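You operate a simulated robot arm through the tools that you are given. There is no shell and no other tool. Be economical: measure what you need, move in short steps, check, and stop when the job is done.

Carry out the task below with a simulated robot arm. There is one attempt and no reset: what you move stays moved.

TASK
Close the cream sliding door.
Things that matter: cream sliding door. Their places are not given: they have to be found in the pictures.

It is judged by the outcome, as a careful person would: the job done as asked, and still so three seconds after it is handed in. It fails if anything else is knocked over, pushed out of place, dropped, spilled or broken.

THE ROBOT
A 6-joint arm with a two-finger parallel gripper, fixed in place. Base frame: the origin is at the foot of the arm, x ahead of it, y to its left, z up. Lengths are in mm, angles in degrees, forces in N, time in s.
With the tool pointing down near the work surface it reaches from about 100 to 580 mm from the base axis. Its first joint turns from -66.0 to 66.0 degrees. Payload 2.7 kg.
Tool frame: the origin (TCP) lies between the finger pads and is the grasp point; the fingertips stand 23 mm ahead of it; z points along the fingers, y is the line along which they close. The gripper opens to 94 mm. The fingers are 38 mm wide and 10 mm thick; the gripper's body (54 by 96 mm) begins 39 mm behind the TCP.
Orientation is told as [roll, pitch, yaw] about the base's x, y, z axes, in that order, counted from this pose: with the fingers straight down and closing along the base's y, the tool's x points along the base's -x, its y along +y and its z along -z.

THE INTERFACE
- The arm moves only by the tool move_arm. Its argument "targets" is a list of rows, each a list of 6 numbers: the shift along the base's x, y, z in units of 50 mm (1.0 is 50 mm), then the turn, a rotation vector about the base's x, y, z in units of 4 degrees (1.0 is 4 degrees). In form: [[tx, ty, tz, ax, ay, az], ...]. A call has 1 to 20 rows; each row shifts and turns the commanded pose from where the row before left it. "fingers" is the opening, from 0 (shut) to 1 (fully open), set as the call begins (left out, the last holds). A call with a number of a shift or a turn outside -1 to 1 is refused whole. A row lasts 0.2 s, in which the tool goes at most 50 mm and 8.6 degrees; a call with a longer step from one row to the next is refused whole, and so is a gripper value outside its range. A pose out of reach is approached as far as the arm can. The call stops where the force on the tool passes 40 N (or 10 N more than at its start, if that is more) or the arm is blocked; 0.2 s more then pass. The fingers move at their own pace (about 45 mm/s each) and stop on an object; they squeeze with about 25 N. The grip force told is the motor's: it shows also when the fingers shut on nothing. Time passes only in rows, and 0.2 s behind the last, so rows that do not move let the fingers close. It gives the time, the measured TCP pose, the force on the tool (base axes), the opening and the grip force at its end, in the units of the frame above (readings bear some noise), and new pictures: "pictures" is both (left out), scene, wrist or none.
- Cameras (640 x 400 px; columns grow to the right, rows downward): "scene" is fixed at [59.8, -445.7, 1369.5]; the picture's right is [0.81, -0.59, 0.00], its down [-0.51, -0.69, -0.51] and it looks along [0.30, 0.41, -0.86] (base axes); focal length 363 px, centre (320, 200). "wrist" rides on the gripper at [-39, 0, -44] in the tool frame; the picture's right is [0.00, -1.00, 0.00], its down [0.97, 0.00, -0.24] and it looks along [0.24, 0.00, 0.97] (tool axes); focal length 218 px, centre (320, 200).
- point_at(camera, pixels): for up to 12 pixels [column, row] of the newest picture of that camera ("zoom" is the newest enlarged one), the place [x, y, z] in the base frame of the surface seen there, good to about 2 mm. No time passes.
- enlarge(camera, box): a new picture of the part [left, top, right, bottom] of that camera's present view, enlarged. No time passes.
- hand_in(): hands the job in; it is judged then, once.

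Work in short steps. Measure before you move; look again where a grasp or a placing could have gone wrong, and mend it. You have 60 turns and 120 pictures in all, the two below and enlarged ones among them. Open the gripper and draw the arm clear of the work before you hand the job in, unless the task says otherwise; then end with one line.

The tools are called after "Emit:" by a JSON object that holds its "method" and its "body". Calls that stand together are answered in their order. move_arm: Moves the arm, as the interface text tells. Its arguments: {"type":"object","properties":{"targets":{"type":"array","items":{"type":"array","items":{"type":"number"}}},"fingers":{"type":"number"},"pictures":{"type":"string","enum":["both","scene","wrist","none"]}},"required":["targets"]} The other tools are called the same way: point_at (camera, pixels) gives the place of the surface under pixels of a picture; enlarge (camera, box) takes an enlarged picture of a part of a camera's view; hand_in () hands the job in.

At the start:

```text
time: 0.0
eef_pos: [320.0, -160.3, 778.7]
tcp_rot: [0.0, 0.0, 0.0]
force: [-0.3, 0.3, -0.6]
width: 94.0
gripper_force: 0.0
```

scene: 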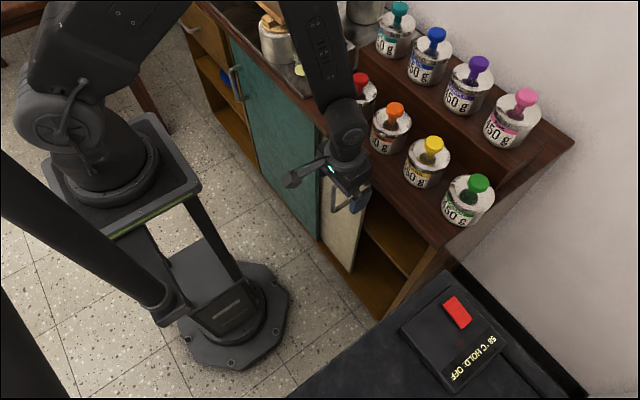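
wrist: 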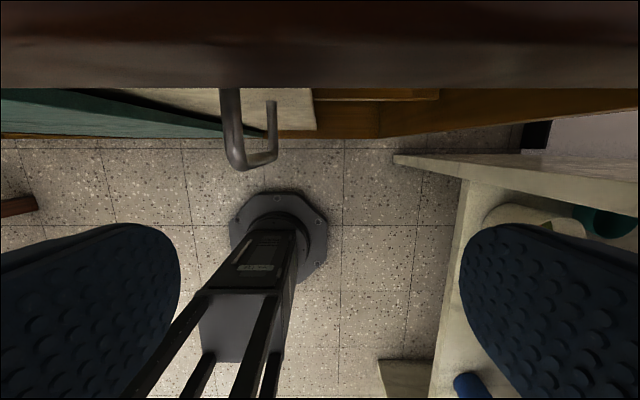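

The cream door shows around (340,230) in the scene picture, with an open gap to its right. I'll enlarge the view and measure.

Emit:
{"method": "enlarge", "body": {"camera": "scene", "box": [200, 100, 480, 330]}}

Emit:
{"method": "point_at", "body": {"camera": "wrist", "pixels": [[230, 100], [232, 130], [238, 163], [270, 155], [271, 105], [295, 105], [312, 110], [210, 97], [350, 110], [420, 115], [180, 110], [320, 85]]}}

Emit:
{"method": "point_at", "body": {"camera": "scene", "pixels": [[335, 200], [335, 240], [350, 265], [325, 220], [358, 230], [375, 270], [440, 255], [380, 310], [237, 85], [300, 170], [375, 215], [440, 240]]}}

```text
1.74 times, centred on (340, 215) of scene
```

zoom: 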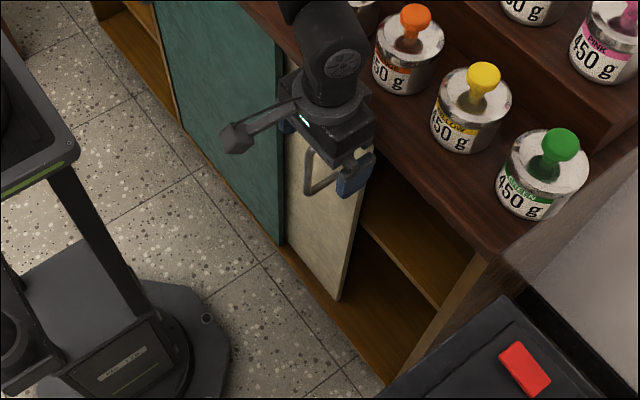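

```text
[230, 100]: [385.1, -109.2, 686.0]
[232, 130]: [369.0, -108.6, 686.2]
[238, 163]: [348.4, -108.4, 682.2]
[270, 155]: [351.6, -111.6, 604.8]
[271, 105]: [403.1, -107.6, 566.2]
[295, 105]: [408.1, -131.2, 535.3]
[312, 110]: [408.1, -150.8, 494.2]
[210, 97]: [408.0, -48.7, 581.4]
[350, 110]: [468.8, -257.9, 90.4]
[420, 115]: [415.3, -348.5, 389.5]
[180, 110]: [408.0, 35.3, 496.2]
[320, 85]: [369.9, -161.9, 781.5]
```

```text
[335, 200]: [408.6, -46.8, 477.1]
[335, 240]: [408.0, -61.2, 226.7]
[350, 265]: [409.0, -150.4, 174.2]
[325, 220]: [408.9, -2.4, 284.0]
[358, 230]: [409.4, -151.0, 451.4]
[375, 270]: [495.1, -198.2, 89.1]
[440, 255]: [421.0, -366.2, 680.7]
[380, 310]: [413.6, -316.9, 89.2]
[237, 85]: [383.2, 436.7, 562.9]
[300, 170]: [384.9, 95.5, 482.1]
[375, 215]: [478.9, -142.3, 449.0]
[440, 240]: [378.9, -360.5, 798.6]
```

The cream door's face is at x≈408 with its leading edge at y≈-151. Its vertical handle bar is at about x≈350, y≈-109, z 605–685. Next I measure the closed end and the obstacles on the right.

Emit:
{"method": "point_at", "body": {"camera": "scene", "pixels": [[440, 275], [400, 325], [330, 370], [300, 390], [455, 310], [430, 262], [410, 285], [385, 312], [425, 245], [400, 270], [560, 390], [395, 300]]}}

Emit:
{"method": "point_at", "body": {"camera": "wrist", "pixels": [[395, 158], [400, 160], [460, 190], [500, 180], [600, 200], [440, 330], [405, 370], [248, 150], [265, 158], [100, 80], [500, 85], [500, 30]]}}

Emit:
{"method": "enlarge", "body": {"camera": "wrist", "box": [160, 60, 480, 200]}}

```text
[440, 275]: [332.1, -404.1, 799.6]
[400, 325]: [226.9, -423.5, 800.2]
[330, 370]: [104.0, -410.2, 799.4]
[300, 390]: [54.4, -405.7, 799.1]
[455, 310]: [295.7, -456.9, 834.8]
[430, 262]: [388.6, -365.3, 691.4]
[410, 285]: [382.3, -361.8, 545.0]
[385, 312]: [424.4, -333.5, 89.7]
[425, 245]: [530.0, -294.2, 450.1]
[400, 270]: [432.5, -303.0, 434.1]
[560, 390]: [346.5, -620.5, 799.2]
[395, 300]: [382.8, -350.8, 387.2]
```

```text
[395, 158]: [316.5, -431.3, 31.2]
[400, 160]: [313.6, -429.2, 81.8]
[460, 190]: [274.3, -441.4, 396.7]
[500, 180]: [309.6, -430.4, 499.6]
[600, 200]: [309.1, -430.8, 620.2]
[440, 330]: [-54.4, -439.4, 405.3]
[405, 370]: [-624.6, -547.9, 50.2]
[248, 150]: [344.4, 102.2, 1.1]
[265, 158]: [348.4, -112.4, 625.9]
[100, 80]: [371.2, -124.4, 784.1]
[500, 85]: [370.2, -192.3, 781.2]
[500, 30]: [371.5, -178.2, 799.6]
```

```text
2.00 times, centred on (320, 130) of wrist
```

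zoom: 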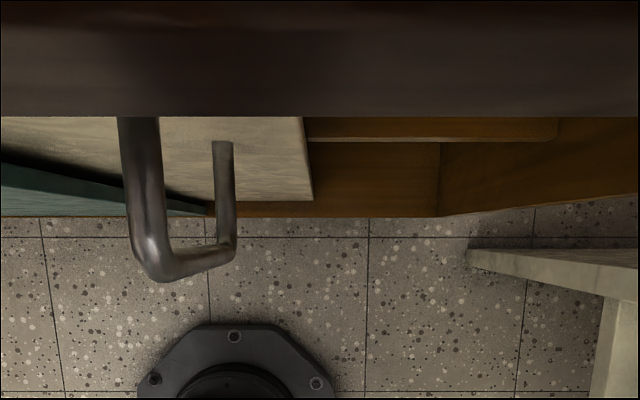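

The closed end is at y≈-345, so the door travels about 195 mm. The counter overhang reaches x≈370, so I back off, tilt the fingers about 60° forward, and then lower to handle height.

Emit:
{"method": "move_arm", "body": {"targets": [[-0.6, 0, 0, 0, 0, 0], [-0.6, 0, 0, 0, 0, 0], [0, 0.3, 0, 0, -1, 0], [0, 0.3, 0, 0, -1, 0], [0, 0.3, 0, 0, -1, 0], [0, 0.1, 0, 0, -1, 0], [0, 0, 0, 0, -1, 0], [0, 0, 0, 0, -1, 0], [0, 0, 0, 0, -1, 0], [0, 0, 0, 0, -1, 0], [0, 0, 0, 0, -1, 0], [0, 0, 0, 0, -1, 0], [0, 0, 0, 0, -1, 0], [0, 0, 0, 0, -1, 0], [0, 0, 0, 0, -1, 0], [0, 0, 0, 0, 0, 0]], "fingers": 1}}

```text
time: 3.4
eef_pos: [282.2, -152.7, 827.1]
tcp_rot: [3.4, -42.0, -0.4]
force: [0.0, 0.5, -0.5]
width: 94.1
gripper_force: 0.0
out of reach, approached as far as the arm can: row 4, 5, 6, 7, 10, 11, 12, 13, 14, 15
```

scene: 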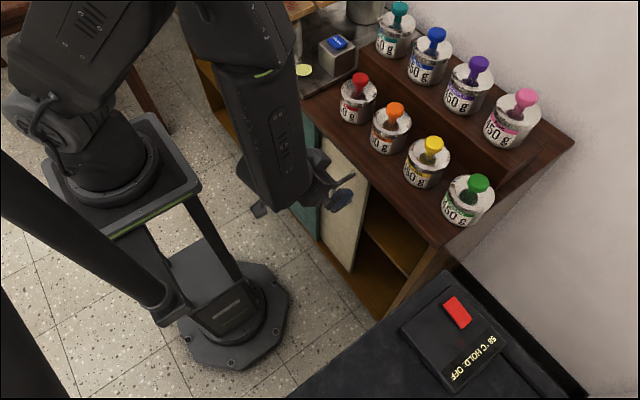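
wrist: 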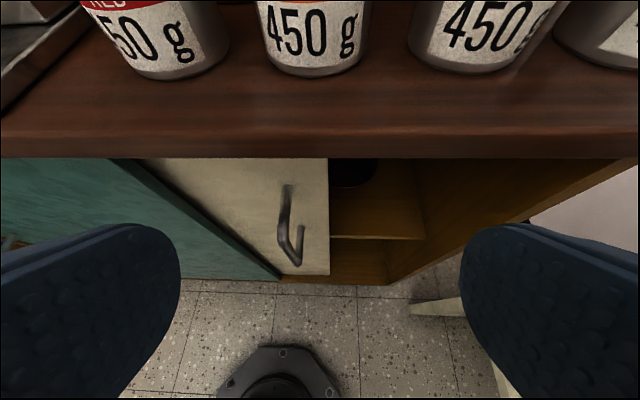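

The arm stalled near a 42° tilt at this radius. I ease forward and down a little and see what pose it takes.

Emit:
{"method": "move_arm", "body": {"targets": [[0.3, 0, -0.5, 0, 0, 0], [0.2, 0, -0.5, 0, 0, 0], [0, 0, -0.5, 0, 0, 0], [0, 0, 0, 0, 0, 0]]}}

```text
time: 4.4
eef_pos: [324.6, -173.6, 771.5]
tcp_rot: [3.5, -42.0, -0.3]
force: [1.2, 0.5, -0.2]
width: 93.9
gripper_force: 0.0
out of reach, approached as far as the arm can: row 1, 2, 3
```

scene: 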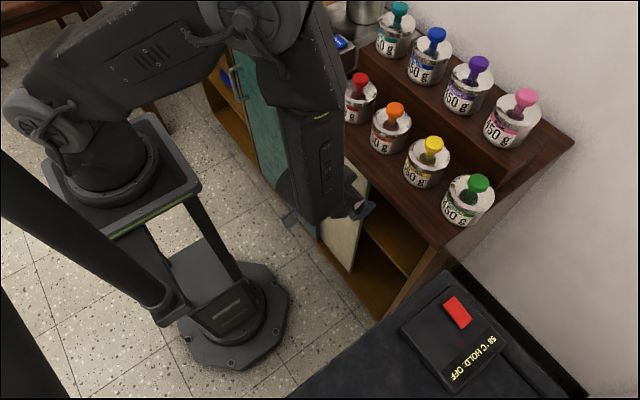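
wrist: 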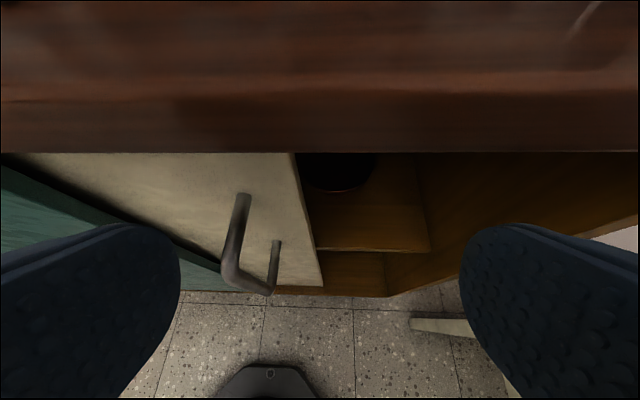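

The tilt limits how close in the arm can get. About 30° still clears the counter, so I reduce the tilt a little, keep x≈325, and check the pose.

Emit:
{"method": "move_arm", "body": {"targets": [[0, 0, 0, 0, 1, 0], [0, 0, 0, 0, 1, 0], [0, 0, 0, 0, 1, 0], [0, 0, 0, 0, 0, 0]], "pictures": "none"}}

```text
time: 5.4
eef_pos: [325.7, -173.8, 772.0]
tcp_rot: [3.0, -30.0, -0.1]
force: [-0.6, 0.1, -0.1]
width: 94.2
gripper_force: 0.0
```

The commanded pose follows the measured one, so the steps are predictable. I level the roll, centre y on the handle (-109), and lower to z≈700.

Emit:
{"method": "move_arm", "body": {"targets": [[-0.1, 0.3, 0, -0.75, 0, 0], [0, 0.5, 0, 0, 0, 0], [0, 0.48, -0.2, 0, 0, 0], [0, 0, -0.5, 0, 0, 0], [0, 0, -0.7, 0, 0, 0], [0, 0, 0, 0, 0, 0]]}}

```text
time: 6.7
eef_pos: [356.3, -139.9, 739.0]
tcp_rot: [0.4, -30.2, 1.6]
force: [-13.9, 2.2, 17.8]
width: 93.9
gripper_force: 0.1
stopped in row 6: the force on the tool passed its limit (the readings are from after the stop); the commanded pose is now the measured one
out of reach, approached as far as the arm can: row 2, 3, 4, 5
```

scene: 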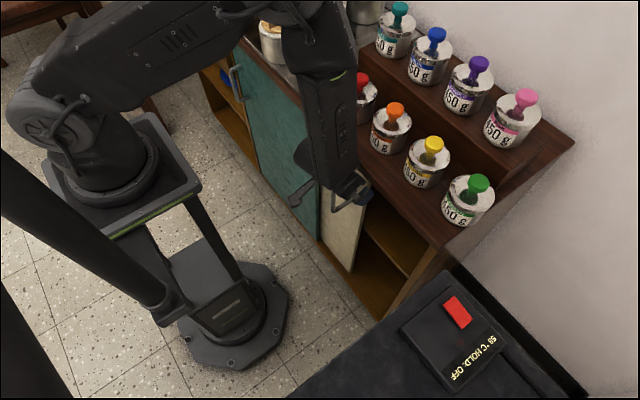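
wrist: 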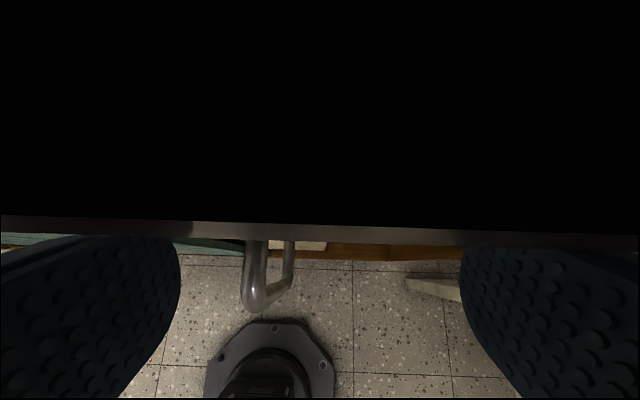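

The arm drifted outward and touched the counter edge. At this radius a tilt isn't workable. New plan: keep the tool vertical and yawed 90°, so the open front finger (about 52 mm ahead of the TCP) reaches the handle while the body stays clear of the counter. First I retreat.

Emit:
{"method": "move_arm", "body": {"targets": [[-0.2, 0, 0.3, 0, 0, 0], [-0.4, 0, 0.6, 0, 0.5, 0], [-0.3, 0, 0.6, 0, 1, 0], [-0.2, 0, 0.3, 0, 1, 0], [-0.2, 0, 0, 0, 1, 0], [-0.2, 0, 0, 0, 1, 0], [-0.2, 0, 0, 0, 1, 0], [0, 0, 0, 0, 1, 0], [0, 0, 0, 0, 1, 0], [0, 0, 0, 0, 0, 0]]}}

```text
time: 8.9
eef_pos: [281.3, -139.6, 828.0]
tcp_rot: [1.7, -4.1, 1.4]
force: [0.2, -0.1, 0.2]
width: 93.9
gripper_force: 0.0
out of reach, approached as far as the arm can: row 6, 7
```

scene: 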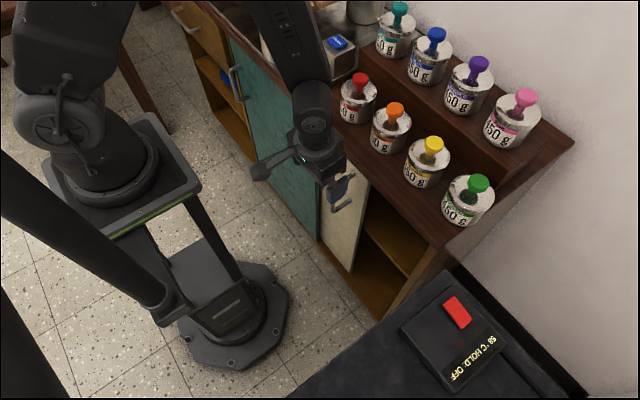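
wrist: 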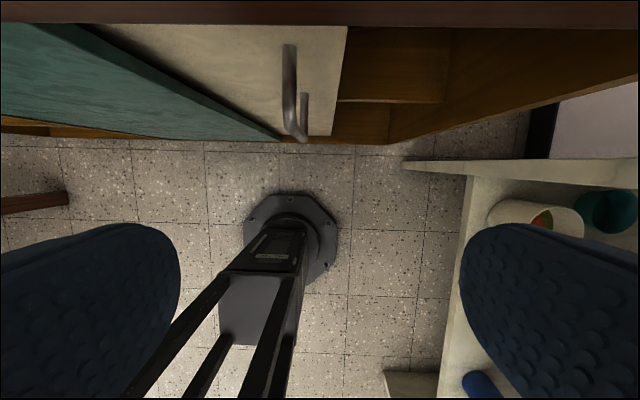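

The arm is clear and the jars are undisturbed. Now I level the tool and yaw it -90°.

Emit:
{"method": "move_arm", "body": {"targets": [[0, 0, 0, -0.43, 1, 0], [0, 0, 0, 0, 0, -1], [0, 0, 0, 0, 0, -1], [0, 0, 0, 0, 0, -1], [0, 0, 0, 0, 0, -1], [0, 0, 0, 0, 0, -1], [0, 0, 0, 0, 0, -1], [0, 0, 0, 0, 0, -1], [0, 0, 0, 0, 0, -1], [0, 0, 0, 0, 0, -1], [0, 0, 0, 0, 0, -1], [0, 0, 0, 0, 0, -1], [0, 0, 0, 0, 0, -1], [0, 0, 0, 0, 0, -1], [0, 0, 0, 0, 0, -1], [0, 0, 0, 0, 0, -1], [0, 0, 0, 0, 0, -1], [0, 0, 0, 0, 0, -1], [0, 0, 0, 0, 0, 0]], "pictures": "none"}}

Emit:
{"method": "move_arm", "body": {"targets": [[0, 0, 0, 0, 0, -1], [0, 0, 0, 0, 0, -1], [0, 0, 0, 0, 0, -1], [0, 0, 0, 0, 0, -1], [0, 0, 0, 0, 0, -1], [0, 0, 0, 0, 0, -0.85], [0, 0, 0, 0, 0, 0]]}}

```text
time: 12.9
eef_pos: [282.1, -138.2, 827.2]
tcp_rot: [0.1, -0.2, -66.7]
force: [0.7, -0.6, -0.5]
width: 94.1
gripper_force: 0.0
```

```text
time: 14.5
eef_pos: [280.2, -137.4, 826.2]
tcp_rot: [0.2, -0.2, -90.1]
force: [-0.5, -0.1, 0.5]
width: 93.9
gripper_force: 0.1
```

scene: 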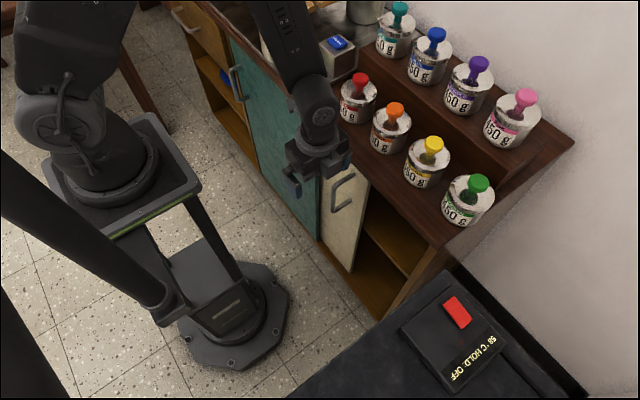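
wrist: 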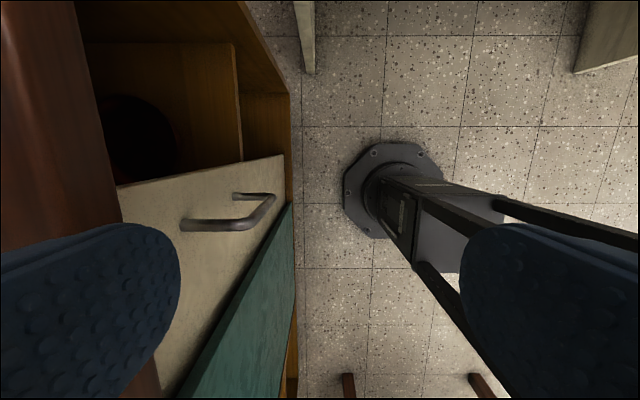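

The yaw is done and the handle is clearly visible near (230,215) in the wrist picture. I confirm its geometry, and move to y≈-45.

Emit:
{"method": "point_at", "body": {"camera": "scene", "pixels": [[334, 208], [334, 195], [348, 210], [353, 178], [341, 182]]}}

Emit:
{"method": "point_at", "body": {"camera": "wrist", "pixels": [[185, 224], [220, 218], [220, 230], [245, 224], [255, 218], [268, 202], [250, 195], [285, 157], [290, 207]]}}

Emit:
{"method": "move_arm", "body": {"targets": [[0, 0.6, 0, 0, 0, 0], [0, 0.6, 0, 0, 0, 0], [0, 0.64, -0.2, 0, 0, 0], [0, 0, -0.5, 0, 0, 0], [0, 0, 0, 0, 0, 0]]}}

```text
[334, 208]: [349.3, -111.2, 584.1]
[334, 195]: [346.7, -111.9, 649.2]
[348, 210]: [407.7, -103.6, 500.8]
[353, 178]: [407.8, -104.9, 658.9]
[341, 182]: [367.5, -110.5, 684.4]
```

```text
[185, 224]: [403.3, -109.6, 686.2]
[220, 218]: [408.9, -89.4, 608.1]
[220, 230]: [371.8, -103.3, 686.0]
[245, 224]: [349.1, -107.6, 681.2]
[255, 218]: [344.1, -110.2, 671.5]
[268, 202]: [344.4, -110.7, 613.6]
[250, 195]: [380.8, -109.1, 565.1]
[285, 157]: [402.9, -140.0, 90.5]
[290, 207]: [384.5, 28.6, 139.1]
```

```text
time: 15.7
eef_pos: [279.7, -47.6, 791.7]
tcp_rot: [0.1, -0.2, -89.9]
force: [-0.6, 1.0, 0.5]
width: 94.1
gripper_force: 0.1
```

scene: 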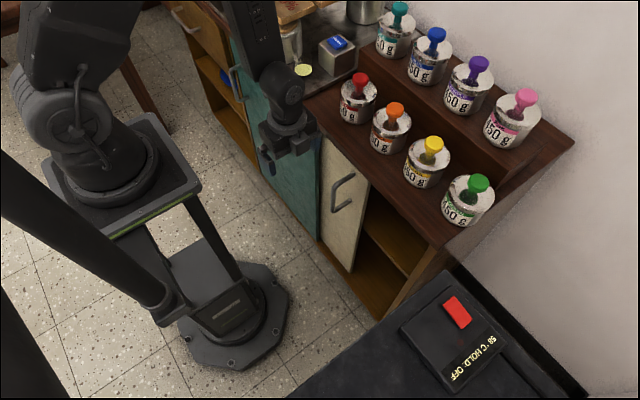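
wrist: 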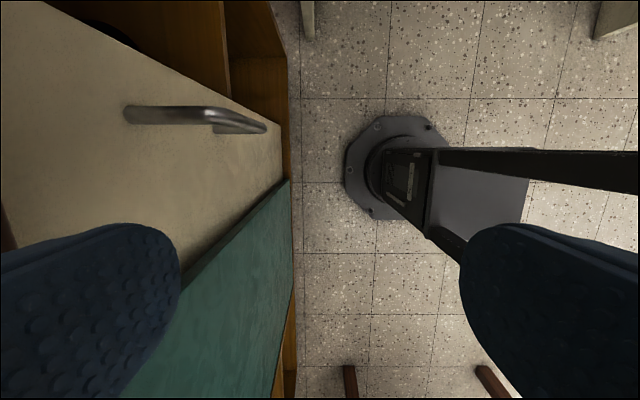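

Handle confirmed: bar at x≈344–356, z 565–686. I lower to z≈658, then go forward to x≈303.

Emit:
{"method": "move_arm", "body": {"targets": [[0, 0, -0.6, 0, 0, 0], [0, 0, -0.7, 0, 0, 0], [0, 0, -0.7, 0, 0, 0], [0, 0, -0.67, 0, 0, 0], [0.25, 0, 0, 0, 0, 0], [0.22, 0, 0, 0, 0, 0], [0, 0, 0, 0, 0, 0]]}}

```text
time: 17.3
eef_pos: [304.5, -46.8, 658.1]
tcp_rot: [0.0, -0.2, -90.1]
force: [0.3, -0.3, -0.4]
width: 94.0
gripper_force: 0.1
```

scene: 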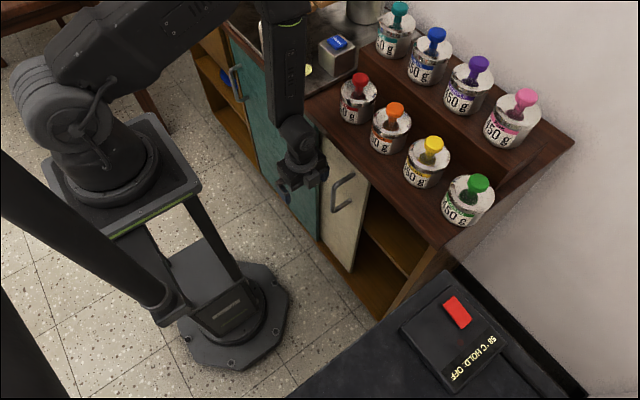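
wrist: 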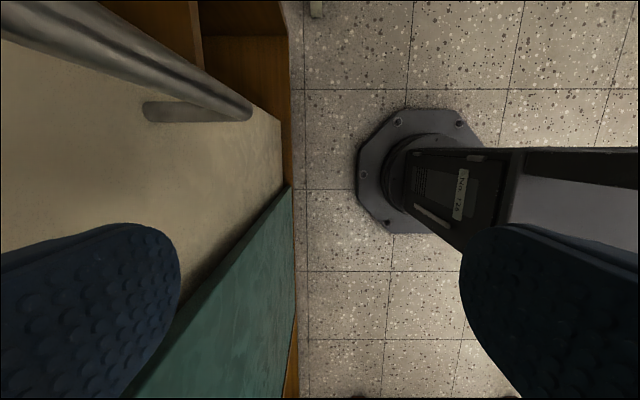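

The arm is in place behind the handle. I push gently along -y, about 80 mm first.

Emit:
{"method": "move_arm", "body": {"targets": [[0, -0.3, 0, 0, 0, 0], [0, -0.2, 0, 0, 0, 0], [0, -0.2, 0, 0, 0, 0], [0, -0.2, 0, 0, 0, 0], [0, -0.2, 0, 0, 0, 0], [0, -0.2, 0, 0, 0, 0], [0, -0.2, 0, 0, 0, 0], [0, -0.2, 0, 0, 0, 0]]}}

```text
time: 19.1
eef_pos: [304.1, -132.1, 658.2]
tcp_rot: [0.1, -0.1, -89.9]
force: [-0.2, 1.6, 0.3]
width: 93.7
gripper_force: 0.0
```

scene: 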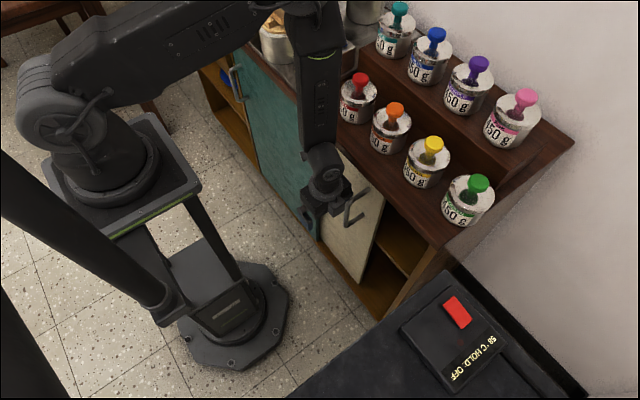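
wrist: 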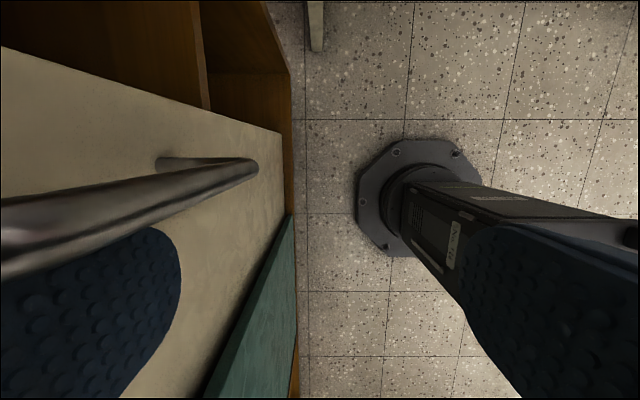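

The door is sliding with the handle. I keep going in small steps.

Emit:
{"method": "move_arm", "body": {"targets": [[0, -0.2, 0, 0, 0, 0], [0, -0.2, 0, 0, 0, 0], [0, -0.2, 0, 0, 0, 0], [0, -0.2, 0, 0, 0, 0], [0, -0.2, 0, 0, 0, 0], [0, -0.2, 0, 0, 0, 0], [0, -0.2, 0, 0, 0, 0], [0, -0.2, 0, 0, 0, 0], [0, -0.2, 0, 0, 0, 0]]}}

```text
time: 21.1
eef_pos: [305.2, -221.1, 657.7]
tcp_rot: [0.1, -0.2, -90.0]
force: [-0.1, 1.3, 2.3]
width: 94.2
gripper_force: 0.0
```

scene: 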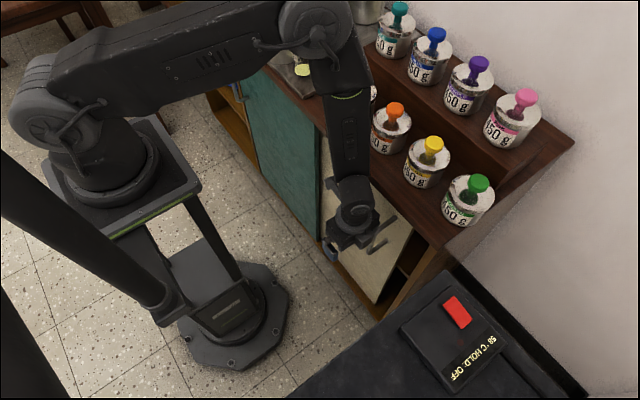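
wrist: 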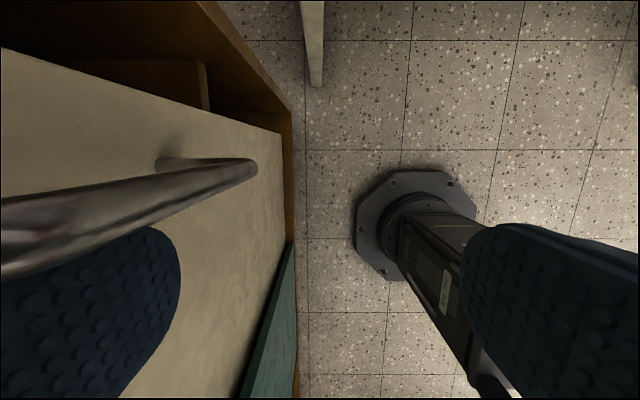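

Nearly there: the leading edge is at about y≈-287. I push 40 mm more and then look.

Emit:
{"method": "move_arm", "body": {"targets": [[0, -0.2, 0, 0, 0, 0], [0, -0.2, 0, 0, 0, 0], [0, -0.2, 0, 0, 0, 0], [0, -0.2, 0, 0, 0, 0]]}}

```text
time: 22.1
eef_pos: [304.5, -261.1, 657.6]
tcp_rot: [0.1, -0.2, -90.1]
force: [0.3, 2.7, 0.5]
width: 93.8
gripper_force: 0.1
```

scene: 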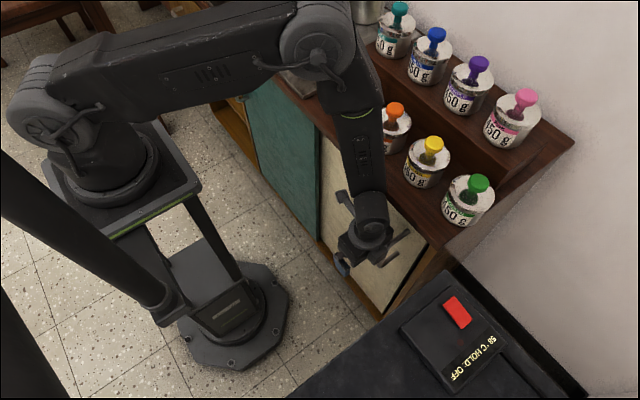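
wrist: 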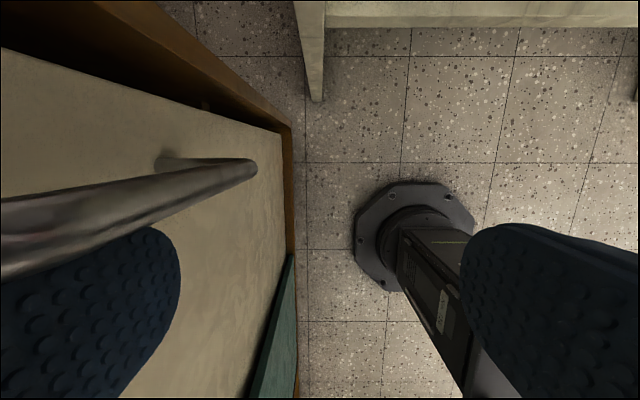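

About 20 mm remain. I push in 4–5 mm steps until the force shows the stop.

Emit:
{"method": "move_arm", "body": {"targets": [[0, -0.1, 0, 0, 0, 0], [0, -0.1, 0, 0, 0, 0], [0, -0.1, 0, 0, 0, 0], [0, -0.08, 0, 0, 0, 0], [0, -0.06, 0, 0, 0, 0]]}}

```text
time: 23.1
eef_pos: [303.6, -277.3, 659.4]
tcp_rot: [-0.5, 0.1, -89.2]
force: [0.0, 6.3, 1.6]
width: 93.9
gripper_force: 0.2
stopped in row 5: the force on the tool passed its limit (the readings are from after the stop); the commanded pose is now the measured one
```

scene: 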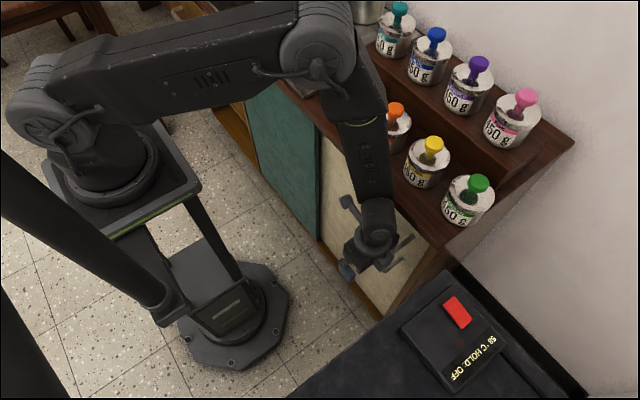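
wrist: 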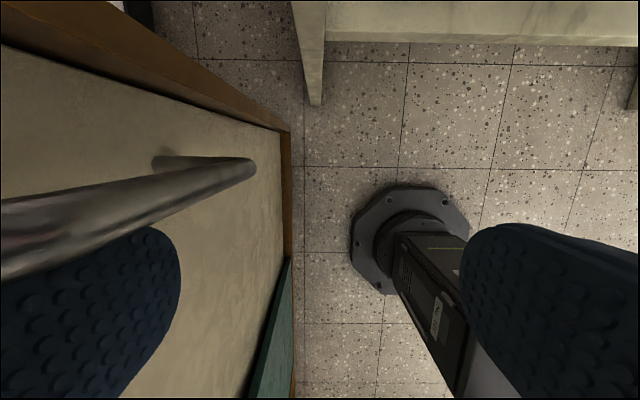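

The force limit tripped with the door's edge against the side panel, so it is at its stop. I back away (+y, then -x and up) and inspect.

Emit:
{"method": "move_arm", "body": {"targets": [[0, 0.3, 0, 0, 0, 0], [0, 0.3, 0, 0, 0, 0], [-0.4, 0.2, 0, 0, 0, 0], [-0.4, 0.4, 0, 0, 0, 0], [-0.2, 0.5, 0.4, 0, 0, 0], [0, 0.6, 0.6, 0, 0, 0], [0, 0.6, 0.6, 0, 0, 0], [0, 0.6, 0.5, 0, 0, 0], [0, 0, 0, 0, 0, 0]]}}

Emit:
{"method": "enlarge", "body": {"camera": "scene", "box": [280, 130, 500, 330]}}

Emit:
{"method": "point_at", "body": {"camera": "scene", "pixels": [[380, 300], [384, 305], [400, 285], [405, 280], [410, 262], [415, 265]]}}

```text
time: 25.1
eef_pos: [254.2, -101.9, 764.1]
tcp_rot: [-0.4, 0.0, -89.3]
force: [-0.1, -0.3, -0.8]
width: 93.9
gripper_force: 0.1
```

scene: 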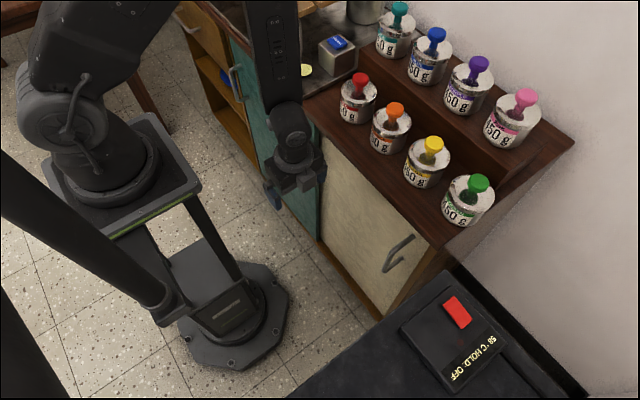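
wrist: 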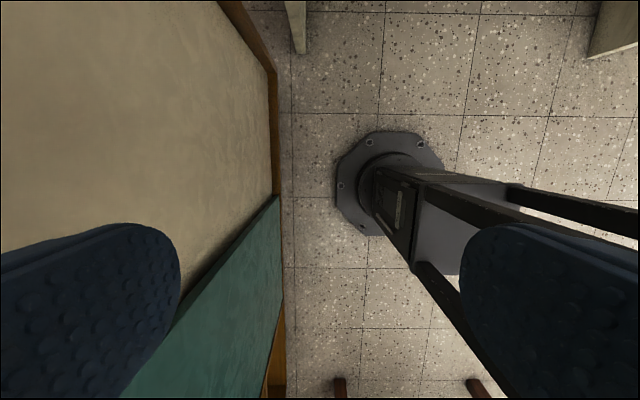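

```text
2.00 times, centred on (390, 230) of scene
```

zoom: 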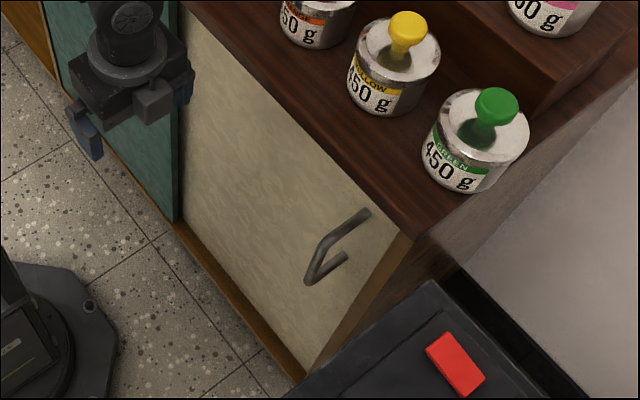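

```text
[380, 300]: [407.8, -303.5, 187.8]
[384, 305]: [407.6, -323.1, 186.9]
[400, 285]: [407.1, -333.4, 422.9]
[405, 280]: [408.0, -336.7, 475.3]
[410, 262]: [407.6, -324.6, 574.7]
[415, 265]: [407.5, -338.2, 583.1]
```

The cream door is flush against the side panel with no gap, it still overlaps the teal door, and nothing else has moved. The gripper is open and the arm is clear.

Emit:
{"method": "hand_in", "body": {}}

```text
The job is handed in.
```

The cream sliding door is closed against its stop and the arm is drawn clear; the gripper touched the counter edge once on an early approach, but nothing was moved or knocked over.
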